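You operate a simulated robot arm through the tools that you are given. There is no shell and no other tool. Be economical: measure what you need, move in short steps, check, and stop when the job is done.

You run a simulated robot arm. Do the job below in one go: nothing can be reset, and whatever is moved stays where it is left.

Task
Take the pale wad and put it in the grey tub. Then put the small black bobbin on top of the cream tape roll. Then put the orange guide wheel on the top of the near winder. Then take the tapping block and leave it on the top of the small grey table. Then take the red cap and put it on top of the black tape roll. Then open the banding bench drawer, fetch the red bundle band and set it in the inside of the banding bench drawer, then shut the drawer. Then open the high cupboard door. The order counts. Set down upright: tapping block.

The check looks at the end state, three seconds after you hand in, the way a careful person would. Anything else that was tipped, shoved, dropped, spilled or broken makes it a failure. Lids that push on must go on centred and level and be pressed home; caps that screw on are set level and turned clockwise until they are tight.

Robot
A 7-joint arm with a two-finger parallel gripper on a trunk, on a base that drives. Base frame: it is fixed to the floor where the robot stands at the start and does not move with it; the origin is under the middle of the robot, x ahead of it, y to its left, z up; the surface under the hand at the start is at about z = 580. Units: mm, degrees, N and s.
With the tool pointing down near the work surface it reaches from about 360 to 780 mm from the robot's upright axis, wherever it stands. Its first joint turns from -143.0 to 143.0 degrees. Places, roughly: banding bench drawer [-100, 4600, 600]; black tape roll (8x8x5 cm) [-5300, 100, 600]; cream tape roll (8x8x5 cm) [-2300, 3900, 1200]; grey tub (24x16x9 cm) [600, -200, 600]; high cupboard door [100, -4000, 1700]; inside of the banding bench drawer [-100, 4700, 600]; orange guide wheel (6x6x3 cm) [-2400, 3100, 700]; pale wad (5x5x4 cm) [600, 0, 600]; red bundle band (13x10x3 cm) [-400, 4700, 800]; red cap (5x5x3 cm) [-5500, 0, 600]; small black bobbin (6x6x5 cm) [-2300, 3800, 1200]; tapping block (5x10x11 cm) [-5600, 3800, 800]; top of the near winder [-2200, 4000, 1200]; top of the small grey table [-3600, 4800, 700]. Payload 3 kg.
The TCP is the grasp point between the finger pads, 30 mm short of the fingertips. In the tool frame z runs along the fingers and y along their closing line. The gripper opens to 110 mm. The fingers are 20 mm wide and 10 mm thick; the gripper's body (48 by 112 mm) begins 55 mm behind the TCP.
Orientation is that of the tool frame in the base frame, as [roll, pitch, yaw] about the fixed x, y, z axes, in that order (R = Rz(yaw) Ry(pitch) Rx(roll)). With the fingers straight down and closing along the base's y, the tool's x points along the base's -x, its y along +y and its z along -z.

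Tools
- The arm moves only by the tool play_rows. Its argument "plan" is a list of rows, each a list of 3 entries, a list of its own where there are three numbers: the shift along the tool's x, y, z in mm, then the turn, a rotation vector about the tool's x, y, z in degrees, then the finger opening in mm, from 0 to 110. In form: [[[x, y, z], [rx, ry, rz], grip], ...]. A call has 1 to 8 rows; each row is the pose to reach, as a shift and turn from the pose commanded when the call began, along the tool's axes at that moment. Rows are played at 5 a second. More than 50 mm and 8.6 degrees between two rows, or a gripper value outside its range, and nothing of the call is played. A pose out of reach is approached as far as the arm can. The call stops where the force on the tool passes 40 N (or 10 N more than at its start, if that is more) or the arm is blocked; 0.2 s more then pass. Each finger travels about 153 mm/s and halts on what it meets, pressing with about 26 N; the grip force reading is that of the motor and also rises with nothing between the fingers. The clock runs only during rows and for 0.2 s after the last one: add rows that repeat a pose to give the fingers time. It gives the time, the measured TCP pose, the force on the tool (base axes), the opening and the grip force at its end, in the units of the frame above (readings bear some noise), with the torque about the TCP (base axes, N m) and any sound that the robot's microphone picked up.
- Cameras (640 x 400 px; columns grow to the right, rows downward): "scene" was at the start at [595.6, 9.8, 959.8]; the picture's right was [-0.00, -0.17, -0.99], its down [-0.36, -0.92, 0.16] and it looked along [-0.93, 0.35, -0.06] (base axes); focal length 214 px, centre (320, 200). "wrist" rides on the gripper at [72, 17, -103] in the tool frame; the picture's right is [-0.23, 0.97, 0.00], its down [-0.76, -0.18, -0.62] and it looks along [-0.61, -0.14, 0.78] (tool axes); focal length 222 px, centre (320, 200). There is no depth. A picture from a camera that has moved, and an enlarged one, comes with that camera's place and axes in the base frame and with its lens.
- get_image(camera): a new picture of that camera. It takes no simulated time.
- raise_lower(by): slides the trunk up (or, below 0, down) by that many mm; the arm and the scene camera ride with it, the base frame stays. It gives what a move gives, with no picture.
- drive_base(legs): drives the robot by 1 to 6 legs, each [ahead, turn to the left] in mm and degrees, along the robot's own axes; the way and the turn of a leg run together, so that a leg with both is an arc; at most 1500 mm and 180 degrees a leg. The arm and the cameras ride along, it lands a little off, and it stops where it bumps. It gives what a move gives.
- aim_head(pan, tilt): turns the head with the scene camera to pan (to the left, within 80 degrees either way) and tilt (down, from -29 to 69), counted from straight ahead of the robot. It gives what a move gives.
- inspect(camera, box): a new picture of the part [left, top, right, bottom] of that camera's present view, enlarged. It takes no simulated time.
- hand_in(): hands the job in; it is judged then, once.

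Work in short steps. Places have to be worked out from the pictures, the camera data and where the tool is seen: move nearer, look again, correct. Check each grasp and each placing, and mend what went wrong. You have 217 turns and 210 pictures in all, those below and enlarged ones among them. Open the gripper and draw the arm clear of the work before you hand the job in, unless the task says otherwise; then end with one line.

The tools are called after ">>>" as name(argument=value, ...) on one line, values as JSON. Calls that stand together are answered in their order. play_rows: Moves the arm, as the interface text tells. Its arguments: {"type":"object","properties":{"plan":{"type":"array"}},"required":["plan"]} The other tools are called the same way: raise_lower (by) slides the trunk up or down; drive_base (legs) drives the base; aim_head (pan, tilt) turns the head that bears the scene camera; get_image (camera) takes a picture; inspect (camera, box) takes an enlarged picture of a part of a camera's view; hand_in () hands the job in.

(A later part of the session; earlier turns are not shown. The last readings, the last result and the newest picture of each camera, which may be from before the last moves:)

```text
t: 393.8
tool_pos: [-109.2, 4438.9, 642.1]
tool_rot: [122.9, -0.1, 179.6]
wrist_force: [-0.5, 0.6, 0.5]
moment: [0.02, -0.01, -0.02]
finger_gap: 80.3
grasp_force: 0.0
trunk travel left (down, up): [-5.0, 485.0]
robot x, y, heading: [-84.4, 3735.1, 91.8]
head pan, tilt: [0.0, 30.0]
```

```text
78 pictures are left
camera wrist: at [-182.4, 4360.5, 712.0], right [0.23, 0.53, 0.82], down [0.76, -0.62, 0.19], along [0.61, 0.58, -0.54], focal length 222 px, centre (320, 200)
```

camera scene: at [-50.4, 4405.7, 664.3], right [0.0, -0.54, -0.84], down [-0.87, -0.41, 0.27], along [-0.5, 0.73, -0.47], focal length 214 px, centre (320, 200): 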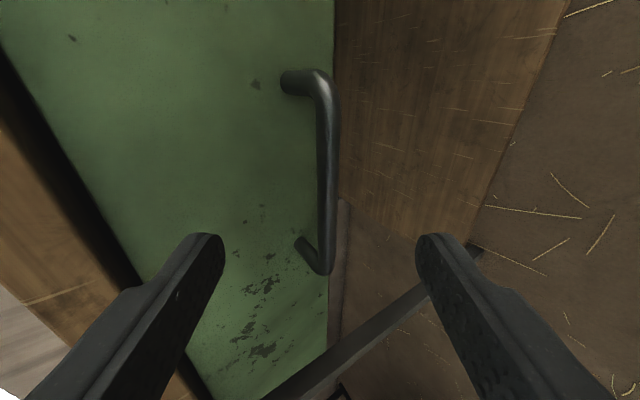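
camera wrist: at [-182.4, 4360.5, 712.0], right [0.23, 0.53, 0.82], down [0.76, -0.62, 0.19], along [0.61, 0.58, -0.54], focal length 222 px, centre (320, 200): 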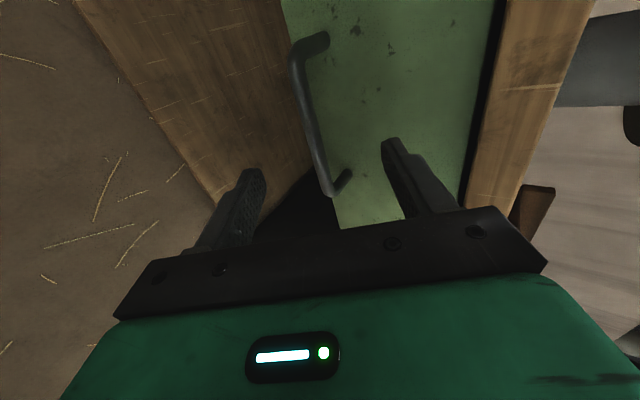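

Bar fixed at (−112, 4497, 601); drawer face y≈4540. Advance 58 mm with 50 mm opening, then close.

>>> play_rows(plan=[[[2, -2, 25], [0, 0, 0], 54], [[2, -2, 45], [0, 0, 0], 50], [[2, -2, 58], [0, 0, 0], 50], [[2, -2, 58], [0, 0, 0], 30], [[2, -2, 58], [0, 0, 0], 10], [[2, -2, 58], [0, 0, 0], 4], [[2, -2, 58], [0, 0, 0], 4]])

>>> get_image(camera="scene")

```text
t: 395.4
tool_pos: [-110.6, 4485.6, 606.7]
tool_rot: [123.2, -0.1, 179.7]
wrist_force: [4.9, -20.3, -20.5]
moment: [-0.24, -0.3, 0.09]
finger_gap: 11.5
grasp_force: 44.7
trunk travel left (down, up): [-5.0, 485.0]
robot x, y, heading: [-83.7, 3734.3, 91.6]
head pan, tilt: [0.0, 30.0]
```

```text
77 pictures are left
camera scene: at [-52.1, 4452.8, 628.9], right [0.0, -0.55, -0.84], down [-0.87, -0.41, 0.27], along [-0.5, 0.73, -0.47], focal length 214 px, centre (320, 200)
```

scene: 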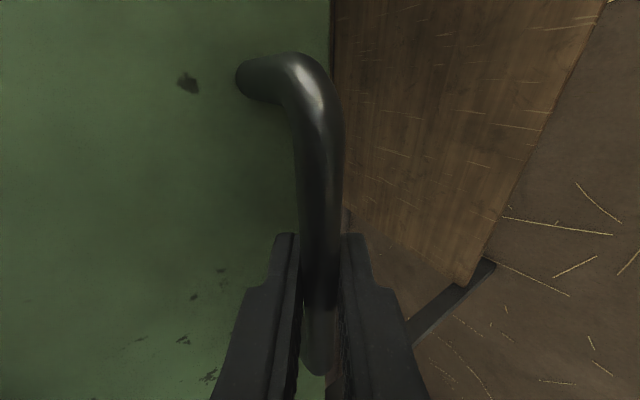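

Bar gripped. Pull 60 mm straight back along −y with the arm first.

>>> play_rows(plan=[[[2, -5, -5], [0, 0, 0], 4], [[2, -11, -13], [0, 0, 0], 4], [[2, -17, -21], [0, 0, 0], 4], [[2, -23, -30], [0, 0, 0], 4], [[2, -29, -40], [0, 0, 0], 4], [[2, -35, -50], [0, 0, 0], 4]])

>>> get_image(camera="scene")

```text
t: 396.8
tool_pos: [-111.4, 4425.6, 607.0]
tool_rot: [122.7, 0.0, 179.4]
wrist_force: [28.4, 1.4, -14.3]
moment: [-0.06, -0.66, -0.41]
finger_gap: 11.8
grasp_force: 44.7
trunk travel left (down, up): [-5.0, 485.0]
robot x, y, heading: [-84.9, 3732.5, 91.5]
head pan, tilt: [0.0, 30.0]
```

```text
76 pictures are left
camera scene: at [-52.5, 4392.5, 628.9], right [-0.01, -0.54, -0.84], down [-0.87, -0.41, 0.27], along [-0.49, 0.73, -0.47], focal length 214 px, centre (320, 200)
```

scene: 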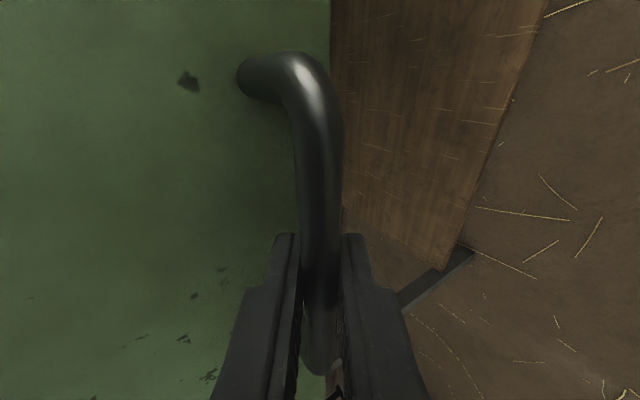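

Drawer slides. I remove the sideways stress and keep pulling.

>>> play_rows(plan=[[[-3, 0, 0], [0, 0, 0], 4], [[-3, -8, -12], [0, 0, 0], 4], [[-3, -16, -25], [0, 0, 0], 4], [[-3, -24, -38], [0, 0, 0], 4], [[-3, -33, -50], [0, 0, 0], 4], [[-3, -41, -63], [0, 0, 0], 4], [[-3, -49, -76], [0, 0, 0], 4]])

```text
t: 398.4
tool_pos: [-111.4, 4338.8, 607.1]
tool_rot: [123.0, -0.2, 179.6]
wrist_force: [26.7, 1.4, -12.7]
moment: [-0.08, -0.63, -0.46]
finger_gap: 12.0
grasp_force: 44.8
out of reach, approached as far as the arm can: row 7
trunk travel left (down, up): [-5.0, 485.0]
robot x, y, heading: [-86.7, 3732.0, 91.7]
head pan, tilt: [0.0, 30.0]
```

Pulled 147 mm so far, arm at its near limit. Continue by backing the base 100 mm.

>>> drive_base(legs=[[-100, 0]])

>>> get_image(camera="scene")

```text
t: 399.6
tool_pos: [-111.5, 4236.9, 606.3]
tool_rot: [123.1, -0.2, 180.0]
wrist_force: [10.0, 1.3, 1.6]
moment: [0.03, 0.13, 0.59]
finger_gap: 11.6
grasp_force: 44.8
trunk travel left (down, up): [-5.0, 485.0]
robot x, y, heading: [-85.6, 3632.2, 91.3]
head pan, tilt: [0.0, 30.0]
```

```text
75 pictures are left
camera scene: at [-52.2, 4204.9, 629.0], right [0.0, -0.54, -0.84], down [-0.86, -0.42, 0.28], along [-0.5, 0.73, -0.47], focal length 214 px, centre (320, 200)
```

scene: 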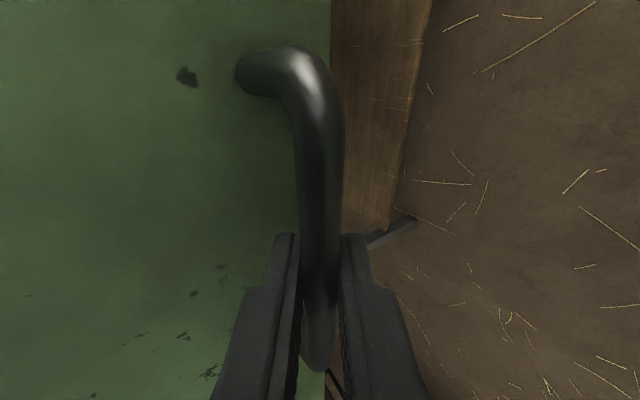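

Drawer is open ≈250 mm. Release the handle and retreat.

>>> play_rows(plan=[[[0, 0, 0], [0, 0, 0], 20], [[0, 0, 0], [0, 0, 0], 50], [[0, 0, 0], [0, 0, 0], 60], [[0, 0, -35], [0, 0, 0], 60], [[0, 10, -75], [0, 0, 0], 60], [[0, 40, -100], [0, 0, 0], 60]])

>>> raise_lower(by=300)

>>> get_image(camera="wrist")

```text
t: 401.0
tool_pos: [-114.5, 4224.0, 690.0]
tool_rot: [123.1, -0.2, 180.0]
wrist_force: [-0.4, -0.1, 1.0]
moment: [0.01, 0.01, 0.03]
finger_gap: 59.8
grasp_force: 0.1
out of reach, approached as far as the arm can: row 4, 5, 6
trunk travel left (down, up): [-5.0, 485.0]
robot x, y, heading: [-81.3, 3630.4, 91.6]
head pan, tilt: [0.0, 30.0]
```

```text
t: 404.0
tool_pos: [-113.9, 4223.9, 988.8]
tool_rot: [123.0, -0.3, -180.0]
wrist_force: [0.4, 0.0, -0.2]
moment: [-0.02, -0.02, -0.03]
finger_gap: 59.8
grasp_force: 0.0
trunk travel left (down, up): [-305.0, 185.0]
robot x, y, heading: [-82.1, 3627.5, 91.4]
head pan, tilt: [0.0, 30.0]
```

```text
74 pictures are left
camera wrist: at [-187.1, 4146.3, 1058.4], right [0.23, 0.53, 0.82], down [0.76, -0.62, 0.19], along [0.61, 0.58, -0.55], focal length 222 px, centre (320, 200)
```

wrist: 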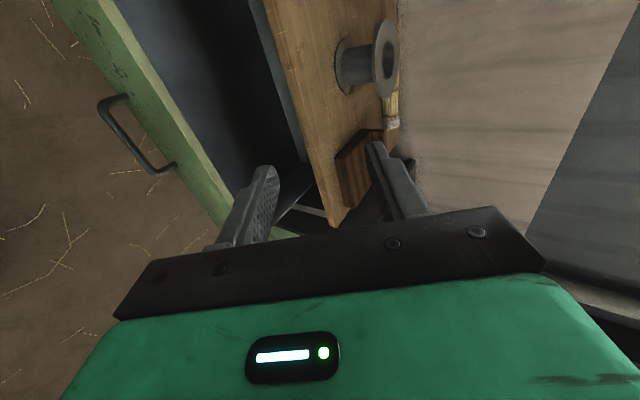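

Drawer open and clear. Rotating the hand back to pointing down, then looking at the band.

>>> play_rows(plan=[[[0, 0, 0], [8, 0, 0], 70], [[0, 0, 0], [16, 0, 0], 80], [[0, 0, 0], [24, 0, 0], 90], [[0, 0, 0], [32, 0, 0], 90], [[0, 0, 0], [40, 0, 0], 90], [[0, 0, 0], [48, 0, 0], 90], [[0, 0, 0], [57, 0, 0], 90]])

>>> drive_base(legs=[[0, 12], [150, 0]])

>>> get_image(camera="wrist")

```text
refused: row 7 steps farther than a row can; nothing moved
```

```text
t: 406.1
tool_pos: [-270.6, 4349.2, 987.8]
tool_rot: [123.0, -0.1, -168.1]
wrist_force: [-0.7, -0.2, -1.1]
moment: [-0.03, 0.0, -0.01]
finger_gap: 59.8
grasp_force: 0.1
trunk travel left (down, up): [-305.0, 185.0]
robot x, y, heading: [-116.8, 3770.8, 103.3]
head pan, tilt: [0.0, 30.0]
```

```text
73 pictures are left
camera wrist: at [-325.6, 4258.6, 1058.4], right [0.11, 0.57, 0.82], down [0.87, -0.45, 0.19], along [0.47, 0.69, -0.55], focal length 222 px, centre (320, 200)
```

wrist: 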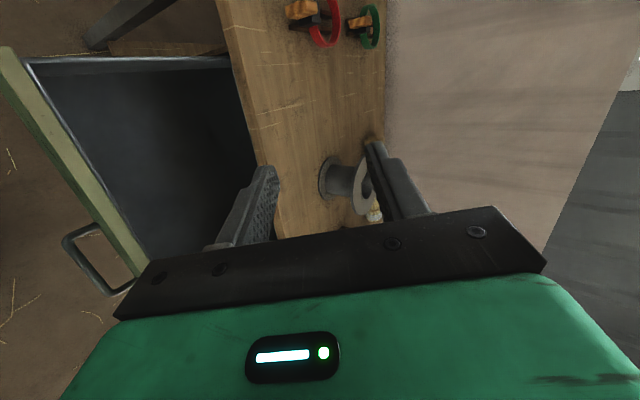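

>>> play_rows(plan=[[[0, 0, 0], [8, 0, 0], 70], [[0, 0, 0], [16, 0, 0], 80], [[0, 0, 0], [24, 0, 0], 90], [[0, 0, 0], [32, 0, 0], 90], [[0, 0, 0], [40, 0, 0], 90], [[0, 0, 0], [48, 0, 0], 90], [[0, 0, 0], [56, 0, 0], 90], [[0, 0, 0], [57, 0, 0], 90]])

>>> aim_head(pan=60, tilt=0)

>>> get_image(camera="scene")

>>> get_image(camera="wrist")

```text
t: 407.9
tool_pos: [-271.0, 4349.9, 988.9]
tool_rot: [-179.9, -0.2, -168.1]
wrist_force: [0.0, 0.6, 0.6]
moment: [-0.04, -0.02, 0.01]
finger_gap: 89.9
grasp_force: 0.0
trunk travel left (down, up): [-305.0, 185.0]
robot x, y, heading: [-121.6, 3769.8, 103.4]
head pan, tilt: [0.0, 30.0]
```

```text
t: 409.2
tool_pos: [-269.9, 4350.0, 988.7]
tool_rot: [-180.0, -0.1, -168.1]
wrist_force: [-1.3, -0.6, -0.4]
moment: [0.02, -0.05, -0.03]
finger_gap: 90.3
grasp_force: 0.0
trunk travel left (down, up): [-305.0, 185.0]
robot x, y, heading: [-118.6, 3776.4, 103.5]
head pan, tilt: [60.0, 0.0]
```

```text
72 pictures are left
camera scene: at [-181.2, 4449.8, 1073.7], right [0.1, -0.49, -0.87], down [-0.98, -0.21, 0.0], along [-0.18, 0.85, -0.5], focal length 214 px, centre (320, 200)
```

scene: 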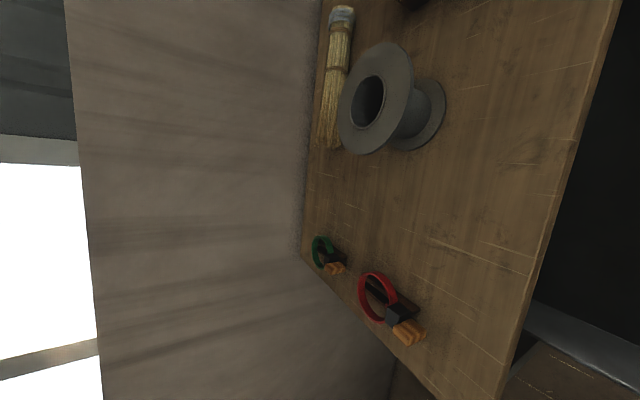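

```text
71 pictures are left
camera wrist: at [-344.7, 4350.9, 1091.5], right [0.02, 1.0, 0.0], down [0.78, -0.02, 0.62], along [0.62, -0.01, -0.78], focal length 222 px, centre (320, 200)
```

wrist: 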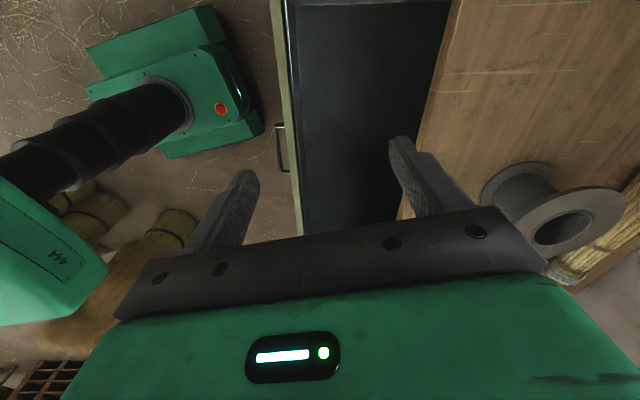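

>>> inspect(camera="scene", box=[290, 220, 450, 360])

```text
2.86 times, centred on (370, 290) of scene
camera zoom: at [-181.2, 4449.8, 1073.7], right [0.1, -0.49, -0.87], down [-0.98, -0.21, 0.0], along [-0.18, 0.85, -0.5], focal length 613 px, centre (177, -57)
```

zoom: 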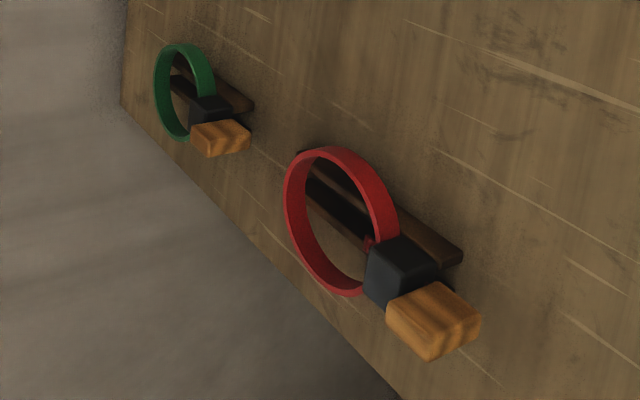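

The band lies flat on a small rack, with a black buckle and wooden grip. I'll reposition to the left of the drawer at about (−560, 4020), facing the table.

>>> drive_base(legs=[[0, 47], [480, 0], [0, -60]])

>>> play_rows(plan=[[[0, 0, 0], [0, 0, -8.5], 90], [[0, 0, 0], [0, 0, -17], 90], [[0, 0, 0], [0, 0, -25.5], 90], [[0, 0, 0], [0, 0, -34], 90], [[0, 0, 0], [0, 0, -42.5], 90], [[0, 0, 0], [0, 0, -51], 90], [[0, 0, 0], [0, 0, -59.5], 90], [[0, 0, 0], [0, 0, -68], 90]])

>>> play_rows(plan=[[[0, 0, 0], [0, 0, -8.5], 90], [[0, 0, 0], [0, 0, -17], 90], [[0, 0, 0], [0, 0, -22], 90]])

>>> aim_head(pan=0, tilt=0)

>>> get_image(camera="scene")

```text
t: 416.9
tool_pos: [-538.6, 4620.4, 989.2]
tool_rot: [-180.0, -0.1, 177.2]
wrist_force: [-1.0, 0.1, -0.6]
moment: [-0.04, -0.02, 0.01]
finger_gap: 90.2
grasp_force: 0.2
trunk travel left (down, up): [-305.0, 185.0]
robot x, y, heading: [-570.9, 4027.8, 89.3]
head pan, tilt: [60.0, 0.0]
```

```text
t: 418.8
tool_pos: [-537.8, 4619.9, 989.8]
tool_rot: [180.0, -0.1, -114.5]
wrist_force: [0.7, -0.4, 1.0]
moment: [-0.01, 0.02, -0.02]
finger_gap: 90.0
grasp_force: 0.1
trunk travel left (down, up): [-305.0, 185.0]
robot x, y, heading: [-574.1, 4026.3, 89.5]
head pan, tilt: [60.0, 0.0]
```

```text
t: 419.6
tool_pos: [-538.9, 4620.0, 989.7]
tool_rot: [179.9, 0.0, -92.5]
wrist_force: [0.9, 0.2, 0.4]
moment: [0.0, 0.03, 0.02]
finger_gap: 90.0
grasp_force: 0.1
trunk travel left (down, up): [-305.0, 185.0]
robot x, y, heading: [-575.2, 4025.5, 89.1]
head pan, tilt: [60.0, 0.0]
```

```text
t: 420.9
tool_pos: [-539.5, 4619.8, 989.6]
tool_rot: [179.9, -0.1, -92.7]
wrist_force: [-0.1, -0.4, 0.4]
moment: [-0.02, -0.01, 0.02]
finger_gap: 90.0
grasp_force: 0.0
trunk travel left (down, up): [-305.0, 185.0]
robot x, y, heading: [-572.9, 4028.4, 89.3]
head pan, tilt: [0.0, 0.0]
```

```text
69 pictures are left
camera scene: at [-536.6, 4730.8, 1029.5], right [1.0, -0.05, 0.0], down [-0.05, -1.0, 0.0], along [0.0, 0.0, -1.0], focal length 214 px, centre (320, 200)
```

scene: 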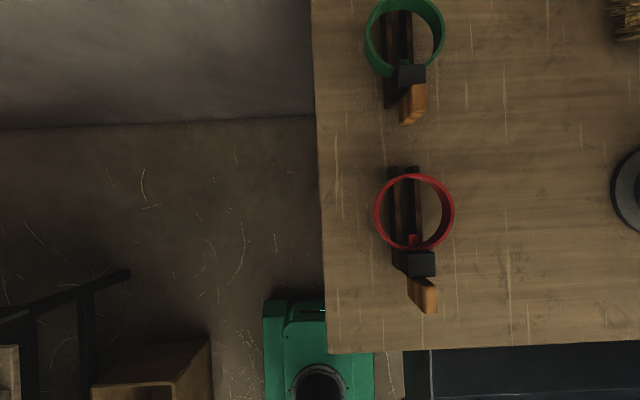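

Band: ring centre ≈(−422, 4710), buckle ≈(−415, 4646), wooden grip ≈(−415, 4605). I move over the grip/buckle and lower to z≈870 for a closer look.

>>> aim_head(pan=0, tilt=35)

>>> play_rows(plan=[[[0, -42, 10], [0, 0, 0], 80], [[0, -84, 20], [0, 0, 0], 80], [[0, -124, 35], [0, 0, 0], 70], [[0, -124, 80], [0, 0, 0], 70], [[0, -124, 120], [0, 0, 0], 70], [[0, -124, 120], [0, 0, 0], 70]])

>>> get_image(camera="scene")

>>> get_image(camera="wrist")

```text
t: 421.9
tool_pos: [-538.8, 4620.0, 988.7]
tool_rot: [179.9, 0.0, -92.7]
wrist_force: [0.6, -0.1, -0.8]
moment: [0.01, -0.01, 0.0]
finger_gap: 89.8
grasp_force: 0.1
trunk travel left (down, up): [-305.0, 185.0]
robot x, y, heading: [-577.8, 4024.8, 89.2]
head pan, tilt: [0.0, 35.0]
```

```text
t: 423.3
tool_pos: [-417.0, 4614.5, 867.9]
tool_rot: [179.9, 0.0, -92.7]
wrist_force: [0.1, 0.2, -0.6]
moment: [0.0, -0.01, 0.0]
finger_gap: 69.6
grasp_force: 0.0
trunk travel left (down, up): [-305.0, 185.0]
robot x, y, heading: [-573.8, 4026.4, 89.1]
head pan, tilt: [0.0, 35.0]
```

```text
68 pictures are left
camera scene: at [-417.4, 4669.8, 910.3], right [1.0, -0.05, 0.0], down [-0.04, -0.82, 0.57], along [-0.03, -0.57, -0.82], focal length 214 px, centre (320, 200)
```

scene: 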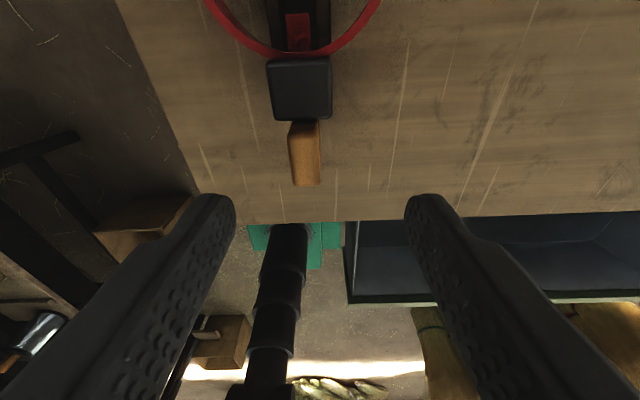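

```text
67 pictures are left
camera wrist: at [-437.6, 4542.8, 970.6], right [-0.96, 0.27, 0.0], down [0.21, 0.75, 0.62], along [0.17, 0.6, -0.78], focal length 222 px, centre (320, 200)
```

wrist: 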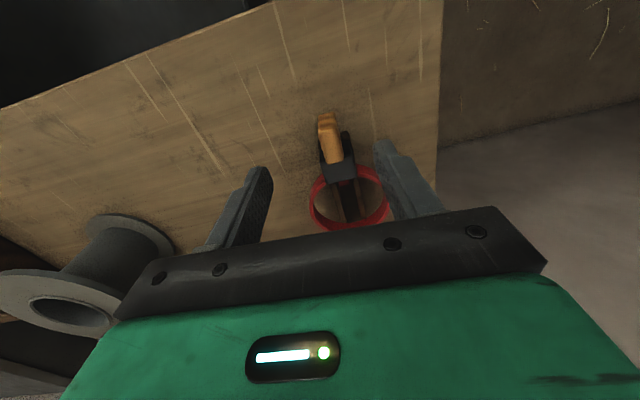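

Buckle top ≈(−427, 4651, 780), ~35 mm wide. Position over it and descend to TCP z≈793, then close.

>>> play_rows(plan=[[[-16, 6, 10], [0, 0, 0], 64], [[-32, 11.7, 30], [0, 0, 0], 64], [[-32, 11.7, 55], [0, 0, 0], 64], [[-32, 11.7, 75], [0, 0, 0], 64], [[-32, 11.7, 75], [0, 0, 0], 64]])

>>> get_image(camera="scene")

>>> get_image(camera="wrist")

```text
t: 424.5
tool_pos: [-426.0, 4647.1, 793.5]
tool_rot: [179.8, -0.1, -92.7]
wrist_force: [0.9, 0.4, -0.6]
moment: [0.0, 0.03, -0.02]
finger_gap: 64.3
grasp_force: 0.0
trunk travel left (down, up): [-305.0, 185.0]
robot x, y, heading: [-576.2, 4027.2, 89.1]
head pan, tilt: [0.0, 35.0]
```

```text
66 pictures are left
camera scene: at [-426.9, 4702.3, 835.1], right [1.0, -0.05, 0.0], down [-0.04, -0.82, 0.57], along [-0.03, -0.57, -0.82], focal length 214 px, centre (320, 200)
```

scene: 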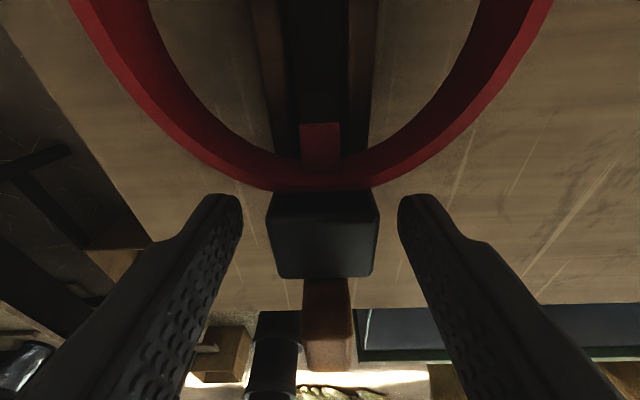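

```text
65 pictures are left
camera wrist: at [-447.2, 4575.3, 895.6], right [-0.96, 0.27, 0.0], down [0.21, 0.75, 0.62], along [0.17, 0.6, -0.78], focal length 222 px, centre (320, 200)
```

wrist: 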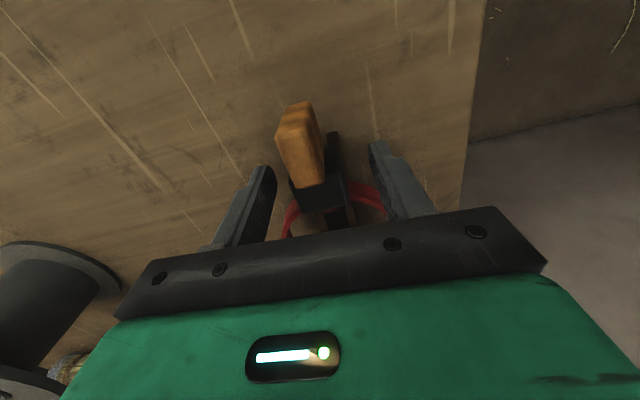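

Fingers straddle the buckle. Close and lift slightly.

>>> play_rows(plan=[[[0, 0, 2], [0, 0, 0], 50], [[0, 0, 3], [0, 0, 0], 35], [[0, 0, 3], [0, 0, 0], 25], [[0, 0, 3], [0, 0, 0], 22], [[0, 0, 3], [0, 0, 0], 22], [[0, 0, -30], [0, 0, 0], 22], [[0, 0, -70], [0, 0, 0], 22], [[0, 0, -115], [0, 0, 0], 22]])

>>> get_image(camera="scene")

>>> get_image(camera="wrist")

```text
t: 425.8
tool_pos: [-424.0, 4649.0, 790.9]
tool_rot: [179.9, -0.4, -92.6]
wrist_force: [9.2, 20.3, -32.6]
moment: [1.25, -0.36, 1.21]
finger_gap: 34.3
grasp_force: 45.2
trunk travel left (down, up): [-305.0, 185.0]
robot x, y, heading: [-576.7, 4024.7, 89.2]
head pan, tilt: [0.0, 35.0]
stopped in row 6: the force on the tool passed its limit at 86 N (the readings are from after the stop); the commanded pose is now the measured one
```

```text
64 pictures are left
camera scene: at [-425.6, 4702.7, 833.1], right [1.0, -0.05, 0.0], down [-0.04, -0.81, 0.58], along [-0.03, -0.58, -0.82], focal length 214 px, centre (320, 200)
```

scene: 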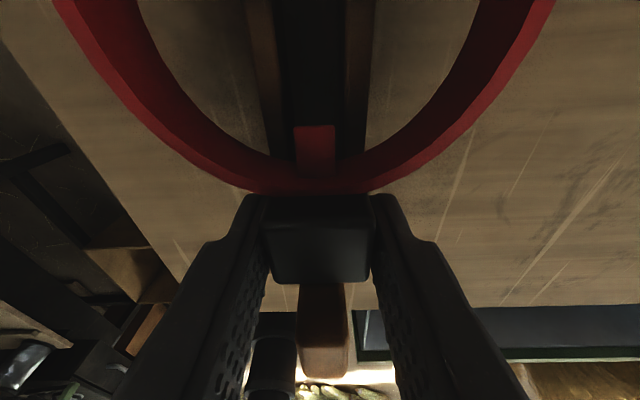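

```text
63 pictures are left
camera wrist: at [-445.6, 4576.0, 894.2], right [-0.96, 0.27, 0.0], down [0.21, 0.76, 0.62], along [0.17, 0.6, -0.79], focal length 222 px, centre (320, 200)
```

wrist: 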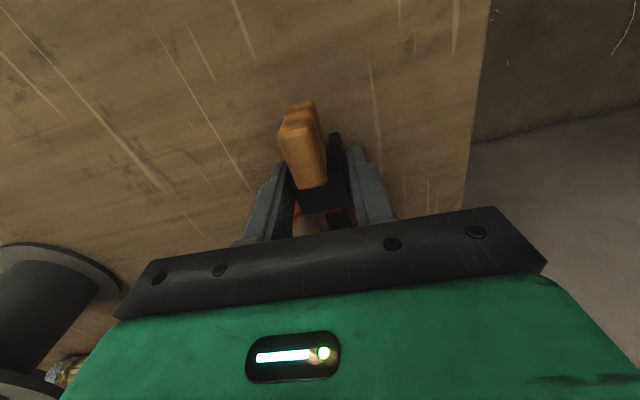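

Lift was resisted (86 N peak). I try a very slow small lift to see whether it's anchored.

>>> play_rows(plan=[[[0, 0, -1], [0, 0, 0], 22], [[0, 0, -2], [0, 0, 0], 22], [[0, 0, -3], [0, 0, 0], 22]])

>>> inspect(camera="scene", box=[220, 60, 420, 380])

```text
t: 426.1
tool_pos: [-424.5, 4648.2, 791.5]
tool_rot: [179.8, -0.2, -92.5]
wrist_force: [7.1, 24.1, -40.4]
moment: [1.86, -0.05, 1.05]
finger_gap: 34.5
grasp_force: 44.9
trunk travel left (down, up): [-305.0, 185.0]
robot x, y, heading: [-579.2, 4027.3, 89.3]
head pan, tilt: [0.0, 35.0]
stopped in row 1: the force on the tool passed its limit at 52 N (the readings are from after the stop); the commanded pose is now the measured one
```

```text
1.25 times, centred on (320, 220) of scene
camera zoom: at [-425.6, 4702.6, 833.2], right [1.0, -0.04, 0.0], down [-0.03, -0.82, 0.58], along [-0.03, -0.58, -0.82], focal length 268 px, centre (320, 175)
```

zoom: 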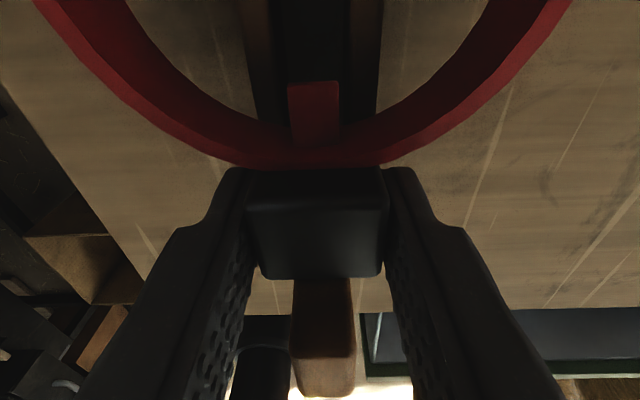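

It is firmly held. I let go, rise, and inspect the band from a low side angle to understand how it's kept.

>>> play_rows(plan=[[[0, 0, 0], [0, 0, 0], 40], [[0, 0, 0], [0, 0, 0], 64], [[0, 0, 0], [0, 0, 0], 70], [[0, 0, -30], [0, 0, 0], 70], [[25, 0, -50], [0, 0, 0], 70], [[60, 0, -50], [0, 0, 0], 70]])

>>> get_image(camera="wrist")

>>> aim_head(pan=0, tilt=-15)

>>> get_image(camera="scene")

```text
t: 427.5
tool_pos: [-425.8, 4586.0, 847.4]
tool_rot: [179.8, -0.1, -92.6]
wrist_force: [-0.5, 0.3, -0.2]
moment: [0.02, 0.02, -0.02]
finger_gap: 70.1
grasp_force: 0.0
trunk travel left (down, up): [-305.0, 185.0]
robot x, y, heading: [-576.5, 4025.4, 89.3]
head pan, tilt: [0.0, 35.0]
```

```text
61 pictures are left
camera wrist: at [-446.5, 4514.0, 950.4], right [-0.96, 0.27, 0.0], down [0.21, 0.75, 0.62], along [0.17, 0.6, -0.78], focal length 222 px, centre (320, 200)
```

wrist: 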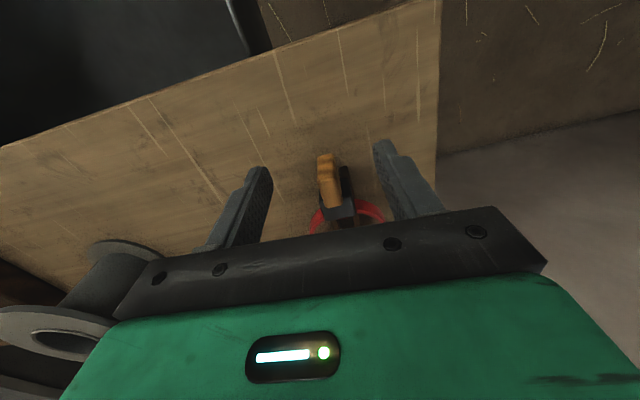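

```text
t: 428.7
tool_pos: [-425.4, 4586.1, 847.5]
tool_rot: [179.8, -0.2, -92.7]
wrist_force: [0.3, -0.1, -0.1]
moment: [-0.01, -0.02, -0.02]
finger_gap: 70.0
grasp_force: 0.1
trunk travel left (down, up): [-305.0, 185.0]
robot x, y, heading: [-575.0, 4028.9, 89.1]
head pan, tilt: [0.0, -15.0]
```

```text
60 pictures are left
camera scene: at [-422.8, 4719.3, 896.3], right [1.0, -0.05, 0.0], down [-0.04, -0.97, -0.25], along [0.01, 0.25, -0.97], focal length 214 px, centre (320, 200)
```

scene: 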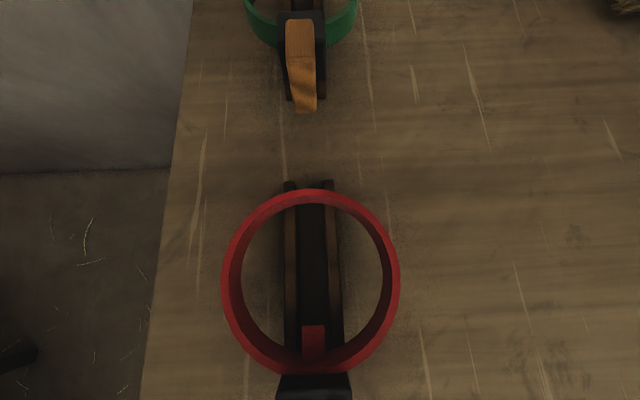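

I'll view it from the left side at low height: hand to (−620, 4640, 810) and camera panned right.

>>> play_rows(plan=[[[0, 45, 0], [0, 0, 0], 70], [[-5, 90, 0], [0, 0, 0], 70], [[-15, 135, 0], [0, 0, 0], 70], [[-30, 175, 5], [0, 0, 0], 70], [[-45, 197, 25], [0, 0, 0], 70], [[-45, 197, 37], [0, 0, 0], 70]])

>>> aim_head(pan=-72, tilt=20)

>>> get_image(camera="scene")

```text
t: 430.1
tool_pos: [-623.5, 4637.7, 807.8]
tool_rot: [179.7, -0.3, -92.7]
wrist_force: [0.5, -0.1, -0.4]
moment: [0.03, 0.02, 0.0]
finger_gap: 70.1
grasp_force: 0.2
trunk travel left (down, up): [-305.0, 185.0]
robot x, y, heading: [-573.8, 4024.2, 88.8]
head pan, tilt: [0.0, -15.0]
```

```text
t: 431.5
tool_pos: [-622.4, 4639.5, 810.0]
tool_rot: [179.9, -0.3, -92.6]
wrist_force: [-0.4, 0.2, 0.1]
moment: [0.03, 0.01, -0.01]
finger_gap: 69.9
grasp_force: 0.1
trunk travel left (down, up): [-305.0, 185.0]
robot x, y, heading: [-573.1, 4027.3, 89.3]
head pan, tilt: [-72.0, 20.0]
```

```text
59 pictures are left
camera scene: at [-533.8, 4714.5, 910.4], right [0.31, -0.01, 0.95], down [-0.37, -0.92, 0.11], along [0.88, -0.38, -0.29], focal length 214 px, centre (320, 200)
```

scene: 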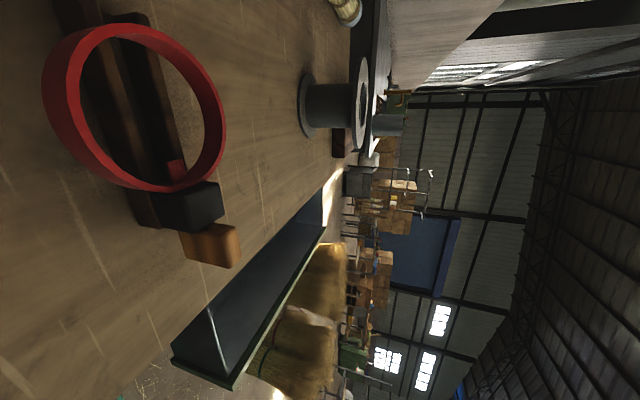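

>>> inspect(camera="scene", box=[30, 0, 270, 280])

```text
1.43 times, centred on (150, 140) of scene
camera zoom: at [-533.8, 4714.5, 910.4], right [0.31, -0.01, 0.95], down [-0.37, -0.92, 0.11], along [0.88, -0.38, -0.29], focal length 306 px, centre (563, 286)
```

zoom: 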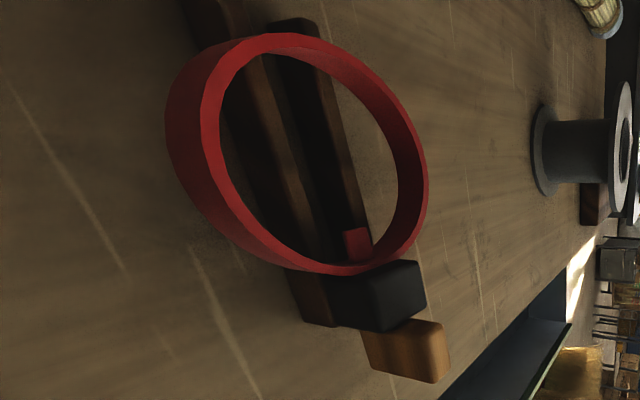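

The ring sits on two fixed-looking rails, about as wide as the buckle; my fingertips may have pinched the rails too. I'll re-grip the buckle ~10 mm higher.

>>> aim_head(pan=0, tilt=35)

>>> play_rows(plan=[[[0, 0, -45], [0, 0, 0], 70], [[0, -45, -50], [0, 0, 0], 70], [[0, -92, -50], [0, 0, 0], 70], [[0, -138, -50], [0, 0, 0], 64], [[0, -170, -50], [0, 0, 0], 64], [[1, -196, -45], [0, 0, 0], 64], [[1, -196, -10], [0, 0, 0], 64], [[1, -196, 8], [0, 0, 0], 64]])

>>> get_image(camera="scene")

```text
t: 432.9
tool_pos: [-622.5, 4639.2, 810.5]
tool_rot: [179.8, -0.2, -92.7]
wrist_force: [-0.8, 0.2, -0.5]
moment: [0.0, 0.02, 0.0]
finger_gap: 69.8
grasp_force: 0.1
trunk travel left (down, up): [-305.0, 185.0]
robot x, y, heading: [-577.2, 4027.9, 89.4]
head pan, tilt: [0.0, 35.0]
```

```text
t: 434.8
tool_pos: [-428.0, 4629.2, 800.7]
tool_rot: [179.9, -0.2, -92.5]
wrist_force: [-0.5, 0.3, 0.2]
moment: [0.01, 0.01, -0.01]
finger_gap: 64.2
grasp_force: 0.0
trunk travel left (down, up): [-305.0, 185.0]
robot x, y, heading: [-575.2, 4028.6, 89.1]
head pan, tilt: [0.0, 35.0]
```

```text
57 pictures are left
camera scene: at [-429.2, 4684.5, 842.2], right [1.0, -0.05, 0.0], down [-0.04, -0.82, 0.58], along [-0.03, -0.58, -0.82], focal length 214 px, centre (320, 200)
```

scene: 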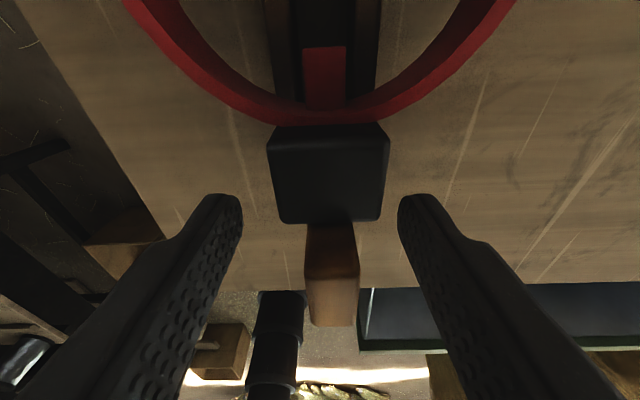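

>>> play_rows(plan=[[[-10, -1, -2], [0, 0, 0], 64], [[-19, -1, -2], [0, 0, 0], 64], [[-19, -1, -2], [0, 0, 0], 48], [[-19, -1, -2], [0, 0, 0], 34], [[-19, -1, -2], [0, 0, 0], 26], [[-19, -1, -2], [0, 0, 0], 26]])

>>> play_rows(plan=[[[0, 0, -1], [0, 0, 0], 24], [[0, 0, -3], [0, 0, 0], 24], [[0, 0, -6], [0, 0, 0], 24], [[0, 0, -10], [0, 0, 0], 24]])

>>> get_image(camera="scene")

```text
t: 436.1
tool_pos: [-426.6, 4648.3, 802.0]
tool_rot: [179.9, -0.3, -92.6]
wrist_force: [-0.1, -0.3, -0.5]
moment: [0.04, -0.01, 0.01]
finger_gap: 31.5
grasp_force: 26.3
trunk travel left (down, up): [-305.0, 185.0]
robot x, y, heading: [-571.1, 4030.5, 89.4]
head pan, tilt: [0.0, 35.0]
```

```text
t: 437.1
tool_pos: [-425.1, 4647.9, 811.5]
tool_rot: [179.9, -0.2, -92.5]
wrist_force: [0.4, -0.2, -0.6]
moment: [-0.09, -0.02, 0.02]
finger_gap: 31.3
grasp_force: 25.8
trunk travel left (down, up): [-305.0, 185.0]
robot x, y, heading: [-572.2, 4024.9, 89.4]
head pan, tilt: [0.0, 35.0]
```

```text
56 pictures are left
camera scene: at [-426.1, 4703.0, 853.9], right [1.0, -0.05, 0.0], down [-0.04, -0.82, 0.58], along [-0.03, -0.58, -0.82], focal length 214 px, centre (320, 200)
```

scene: 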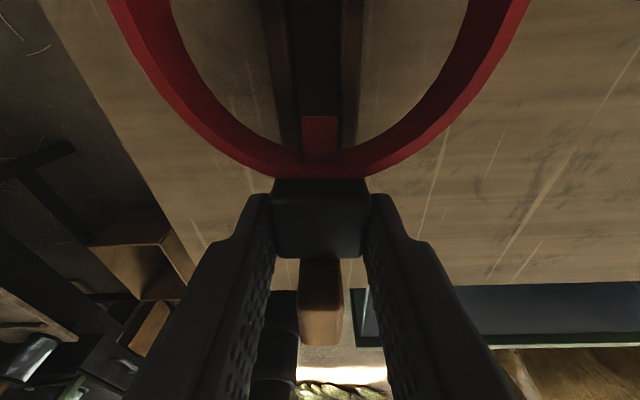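

Now it grips the buckle alone (31.5 mm) and rises freely. Lift further and check.

>>> play_rows(plan=[[[0, 0, -20], [0, 0, 0], 22], [[0, 0, -45], [0, 0, 0], 22], [[0, 0, -70], [0, 0, 0], 22], [[0, 0, -90], [0, 0, 0], 22]])

>>> get_image(camera="wrist")

>>> get_image(camera="scene")

```text
t: 438.1
tool_pos: [-424.1, 4648.0, 900.4]
tool_rot: [179.8, -0.2, -92.6]
wrist_force: [-0.1, -0.6, -1.2]
moment: [-0.03, 0.02, 0.0]
finger_gap: 31.2
grasp_force: 26.3
trunk travel left (down, up): [-305.0, 185.0]
robot x, y, heading: [-573.1, 4028.4, 89.4]
head pan, tilt: [0.0, 35.0]
```

```text
55 pictures are left
camera wrist: at [-445.5, 4576.6, 1003.9], right [-0.96, 0.27, 0.0], down [0.21, 0.76, 0.62], along [0.17, 0.6, -0.79], focal length 222 px, centre (320, 200)
```

wrist: 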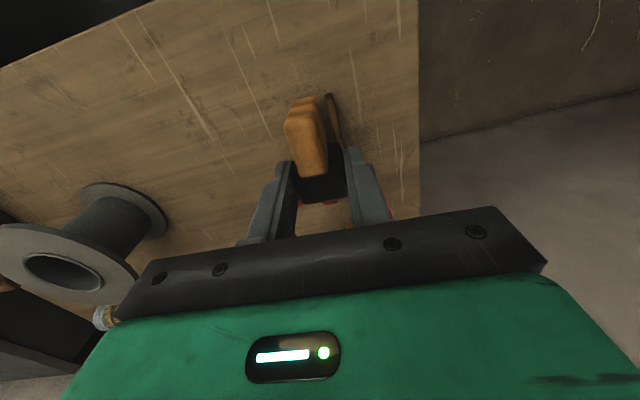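

```text
54 pictures are left
camera scene: at [-425.4, 4703.4, 943.0], right [1.0, -0.05, 0.0], down [-0.04, -0.82, 0.58], along [-0.03, -0.58, -0.82], focal length 214 px, centre (320, 200)
```

scene: 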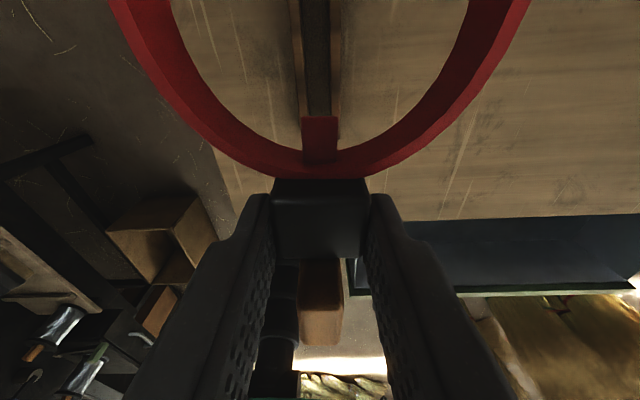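

The band is lifted (ring, buckle and grip). Carry it back clear of the spool and over to the drawer at about (−190, 4375).

>>> play_rows(plan=[[[46, -2, 0], [0, 0, 0], 22], [[92, -4, 0], [0, 0, 0], 22], [[138, -6, 0], [0, 0, 0], 22], [[168.5, -37.6, 0], [0, 0, 0], 22], [[191.7, -78.7, 0], [0, 0, 0], 22], [[214.8, -119.8, 0], [0, 0, 0], 22], [[240, -159, 0], [0, 0, 0], 22], [[261.4, -197, 0], [0, 0, 0], 22]])

>>> play_rows(plan=[[[0, -25, 0], [0, 0, 0], 22], [[0, -49, 0], [0, 0, 0], 22], [[0, -49, 0], [0, 0, 0], 22]])

>>> get_image(camera="wrist")

>>> aim_head(pan=0, tilt=0)

>>> get_image(camera="scene")

```text
t: 439.9
tool_pos: [-239.9, 4376.8, 902.1]
tool_rot: [179.9, -0.2, -92.5]
wrist_force: [0.7, 0.3, -0.1]
moment: [-0.04, -0.01, 0.0]
finger_gap: 31.1
grasp_force: 26.1
trunk travel left (down, up): [-305.0, 185.0]
robot x, y, heading: [-572.3, 4029.4, 89.3]
head pan, tilt: [0.0, 35.0]
```

```text
t: 440.8
tool_pos: [-191.2, 4374.3, 902.5]
tool_rot: [179.8, -0.2, -92.7]
wrist_force: [-0.1, 0.2, -1.1]
moment: [-0.01, -0.02, -0.01]
finger_gap: 31.2
grasp_force: 26.0
trunk travel left (down, up): [-305.0, 185.0]
robot x, y, heading: [-574.1, 4029.3, 89.4]
head pan, tilt: [0.0, 35.0]
```

```text
53 pictures are left
camera wrist: at [-211.5, 4302.4, 1004.3], right [-0.96, 0.27, 0.0], down [0.21, 0.76, 0.62], along [0.17, 0.6, -0.78], focal length 222 px, centre (320, 200)
```

wrist: 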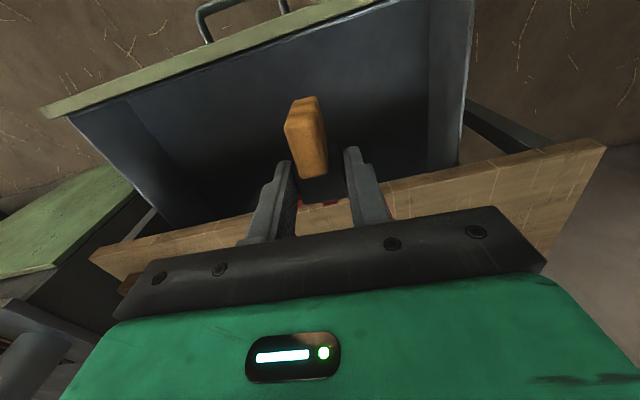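

```text
t: 441.8
tool_pos: [-191.2, 4374.0, 900.8]
tool_rot: [179.7, -0.1, -92.5]
wrist_force: [0.2, 0.0, -0.7]
moment: [-0.01, -0.02, 0.0]
finger_gap: 31.1
grasp_force: 26.2
trunk travel left (down, up): [-305.0, 185.0]
robot x, y, heading: [-575.5, 4028.2, 89.3]
head pan, tilt: [0.0, 0.0]
```

```text
52 pictures are left
camera scene: at [-188.9, 4485.3, 941.3], right [1.0, -0.05, 0.0], down [-0.05, -1.0, 0.0], along [0.0, 0.0, -1.0], focal length 214 px, centre (320, 200)
```

scene: 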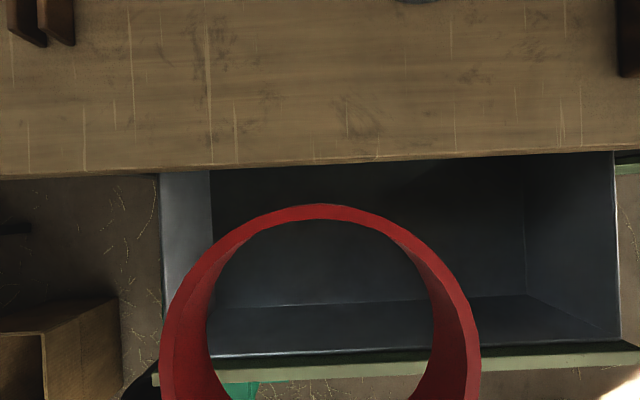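

Aligned over the drawer (table edge y≈4524, drawer front inner ≈4310). Shift +y 20 and lower gradually.

>>> aim_head(pan=0, tilt=40)

>>> play_rows(plan=[[[-20, 0, 0], [0, 0, 0], 22], [[-20, 0, 45], [0, 0, 0], 22], [[-20, 0, 90], [0, 0, 0], 22], [[-20, 0, 135], [0, 0, 0], 22], [[-20, 0, 180], [0, 0, 0], 22], [[-20, 0, 225], [0, 0, 0], 22], [[-20, 0, 250], [0, 0, 0], 22], [[-20, 0, 260], [0, 0, 0], 22]])

>>> get_image(camera="wrist")

>>> get_image(camera="scene")

```text
t: 442.8
tool_pos: [-190.2, 4375.4, 900.6]
tool_rot: [179.8, -0.2, -92.5]
wrist_force: [0.1, -0.4, -1.5]
moment: [0.0, 0.03, 0.01]
finger_gap: 31.2
grasp_force: 26.0
trunk travel left (down, up): [-305.0, 185.0]
robot x, y, heading: [-577.2, 4028.8, 89.3]
head pan, tilt: [0.0, 40.0]
```

```text
t: 444.6
tool_pos: [-190.5, 4395.5, 641.3]
tool_rot: [179.9, -0.2, -92.6]
wrist_force: [-0.5, -1.0, -0.8]
moment: [0.0, -0.02, -0.04]
finger_gap: 31.2
grasp_force: 25.9
trunk travel left (down, up): [-305.0, 185.0]
robot x, y, heading: [-572.0, 4026.6, 89.5]
head pan, tilt: [0.0, 40.0]
```

```text
51 pictures are left
camera wrist: at [-212.3, 4323.5, 743.5], right [-0.96, 0.27, 0.0], down [0.21, 0.75, 0.62], along [0.17, 0.6, -0.78], focal length 222 px, centre (320, 200)
```

wrist: 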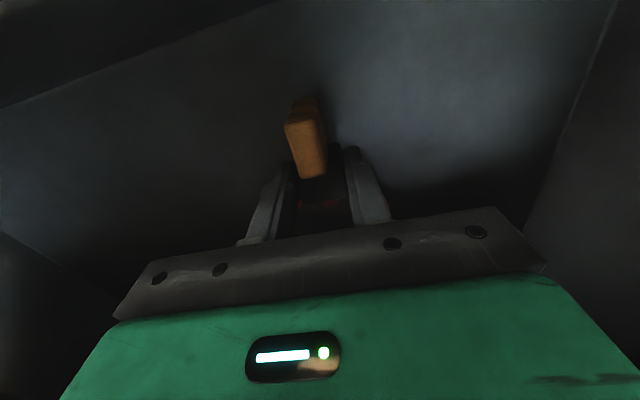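

```text
50 pictures are left
camera scene: at [-192.5, 4442.8, 685.8], right [1.0, -0.05, 0.0], down [-0.03, -0.76, 0.65], along [-0.03, -0.64, -0.76], focal length 214 px, centre (320, 200)
```

scene: 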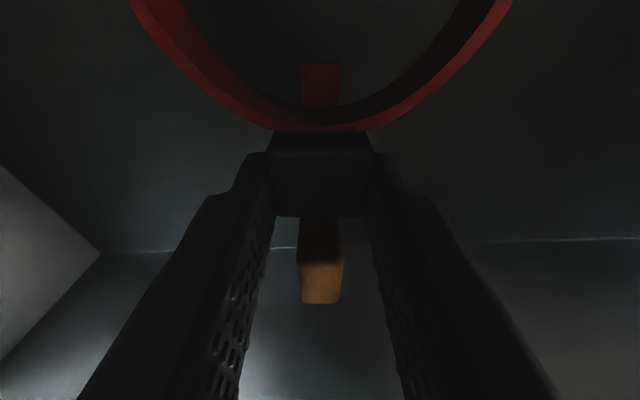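

Floor looks to be at z≈583, so ~9 mm to go. Lowering gently.

>>> play_rows(plan=[[[0, 0, 2], [0, 0, 0], 22], [[0, 0, 4], [0, 0, 0], 22], [[0, 0, 6], [0, 0, 0], 22]])

```text
t: 445.4
tool_pos: [-191.2, 4395.6, 635.2]
tool_rot: [179.9, -0.2, -92.6]
wrist_force: [0.1, 1.0, -1.8]
moment: [-0.02, -0.04, 0.03]
finger_gap: 31.0
grasp_force: 25.8
trunk travel left (down, up): [-305.0, 185.0]
robot x, y, heading: [-572.9, 4027.6, 89.4]
head pan, tilt: [0.0, 40.0]
```

>>> play_rows(plan=[[[0, 0, 2], [0, 0, 0], 22], [[0, 0, 4], [0, 0, 0], 22], [[0, 0, 6], [0, 0, 0], 22], [[0, 0, 8], [0, 0, 0], 22]])

```text
t: 446.4
tool_pos: [-190.7, 4394.4, 627.1]
tool_rot: [179.8, -0.2, -92.5]
wrist_force: [-0.4, 0.5, -0.8]
moment: [-0.02, 0.03, -0.01]
finger_gap: 31.1
grasp_force: 26.7
trunk travel left (down, up): [-305.0, 185.0]
robot x, y, heading: [-572.1, 4027.7, 89.3]
head pan, tilt: [0.0, 40.0]
```

>>> play_rows(plan=[[[0, 0, 2], [0, 0, 0], 22], [[0, 0, 4], [0, 0, 0], 22], [[0, 0, 6], [0, 0, 0], 22], [[0, 0, 8], [0, 0, 0], 22]])

>>> get_image(camera="scene")

```text
t: 447.4
tool_pos: [-191.3, 4394.5, 621.8]
tool_rot: [179.9, -0.2, -92.6]
wrist_force: [-2.0, -0.8, 15.1]
moment: [0.06, -0.08, 0.0]
finger_gap: 31.3
grasp_force: 26.1
trunk travel left (down, up): [-305.0, 185.0]
robot x, y, heading: [-577.5, 4027.8, 89.4]
head pan, tilt: [0.0, 40.0]
```

```text
49 pictures are left
camera scene: at [-192.1, 4442.1, 666.4], right [1.0, -0.05, 0.0], down [-0.03, -0.76, 0.64], along [-0.03, -0.64, -0.76], focal length 214 px, centre (320, 200)
```

scene: 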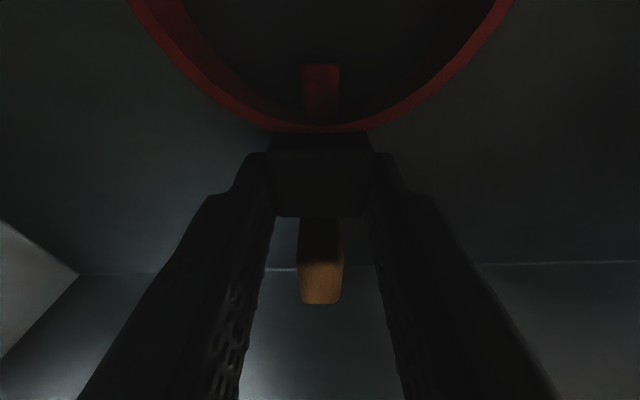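

Band on the drawer floor. Ease, open, and rise straight out.

>>> play_rows(plan=[[[0, 0, -1.5], [0, 0, 0], 34], [[0, 0, -1.5], [0, 0, 0], 50], [[0, 0, -1.5], [0, 0, 0], 56], [[0, 0, -40], [0, 0, 0], 56], [[0, 0, -88], [0, 0, 0], 56], [[0, 0, -136], [0, 0, 0], 56], [[0, 0, -184], [0, 0, 0], 56], [[0, 0, -230], [0, 0, 0], 56]])

>>> get_image(camera="wrist")

>>> get_image(camera="scene")

```text
t: 449.2
tool_pos: [-192.3, 4395.4, 850.3]
tool_rot: [179.9, -0.2, -92.7]
wrist_force: [0.5, -0.2, -0.4]
moment: [-0.01, 0.07, 0.0]
finger_gap: 56.0
grasp_force: 0.1
trunk travel left (down, up): [-305.0, 185.0]
robot x, y, heading: [-577.4, 4024.9, 89.2]
head pan, tilt: [0.0, 40.0]
```

```text
48 pictures are left
camera wrist: at [-211.7, 4323.4, 953.4], right [-0.96, 0.27, 0.0], down [0.21, 0.75, 0.62], along [0.17, 0.6, -0.78], focal length 222 px, centre (320, 200)
```

wrist: 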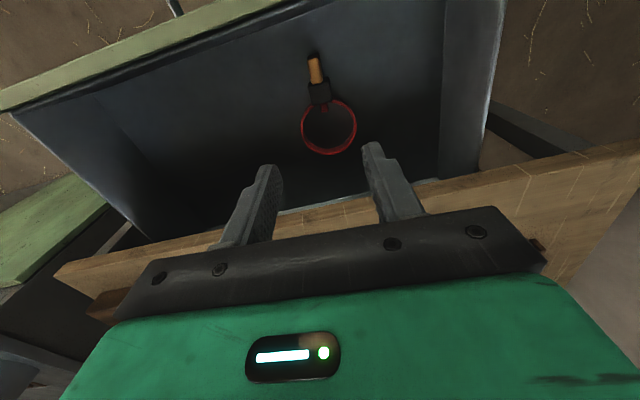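

```text
47 pictures are left
camera scene: at [-192.0, 4442.7, 895.8], right [1.0, -0.05, 0.0], down [-0.03, -0.76, 0.64], along [-0.03, -0.64, -0.76], focal length 214 px, centre (320, 200)
```

scene: 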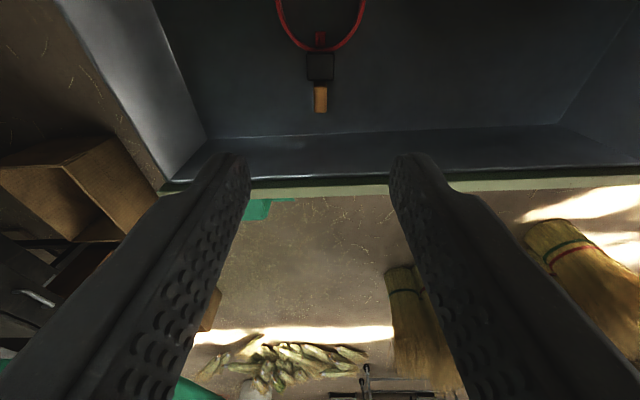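

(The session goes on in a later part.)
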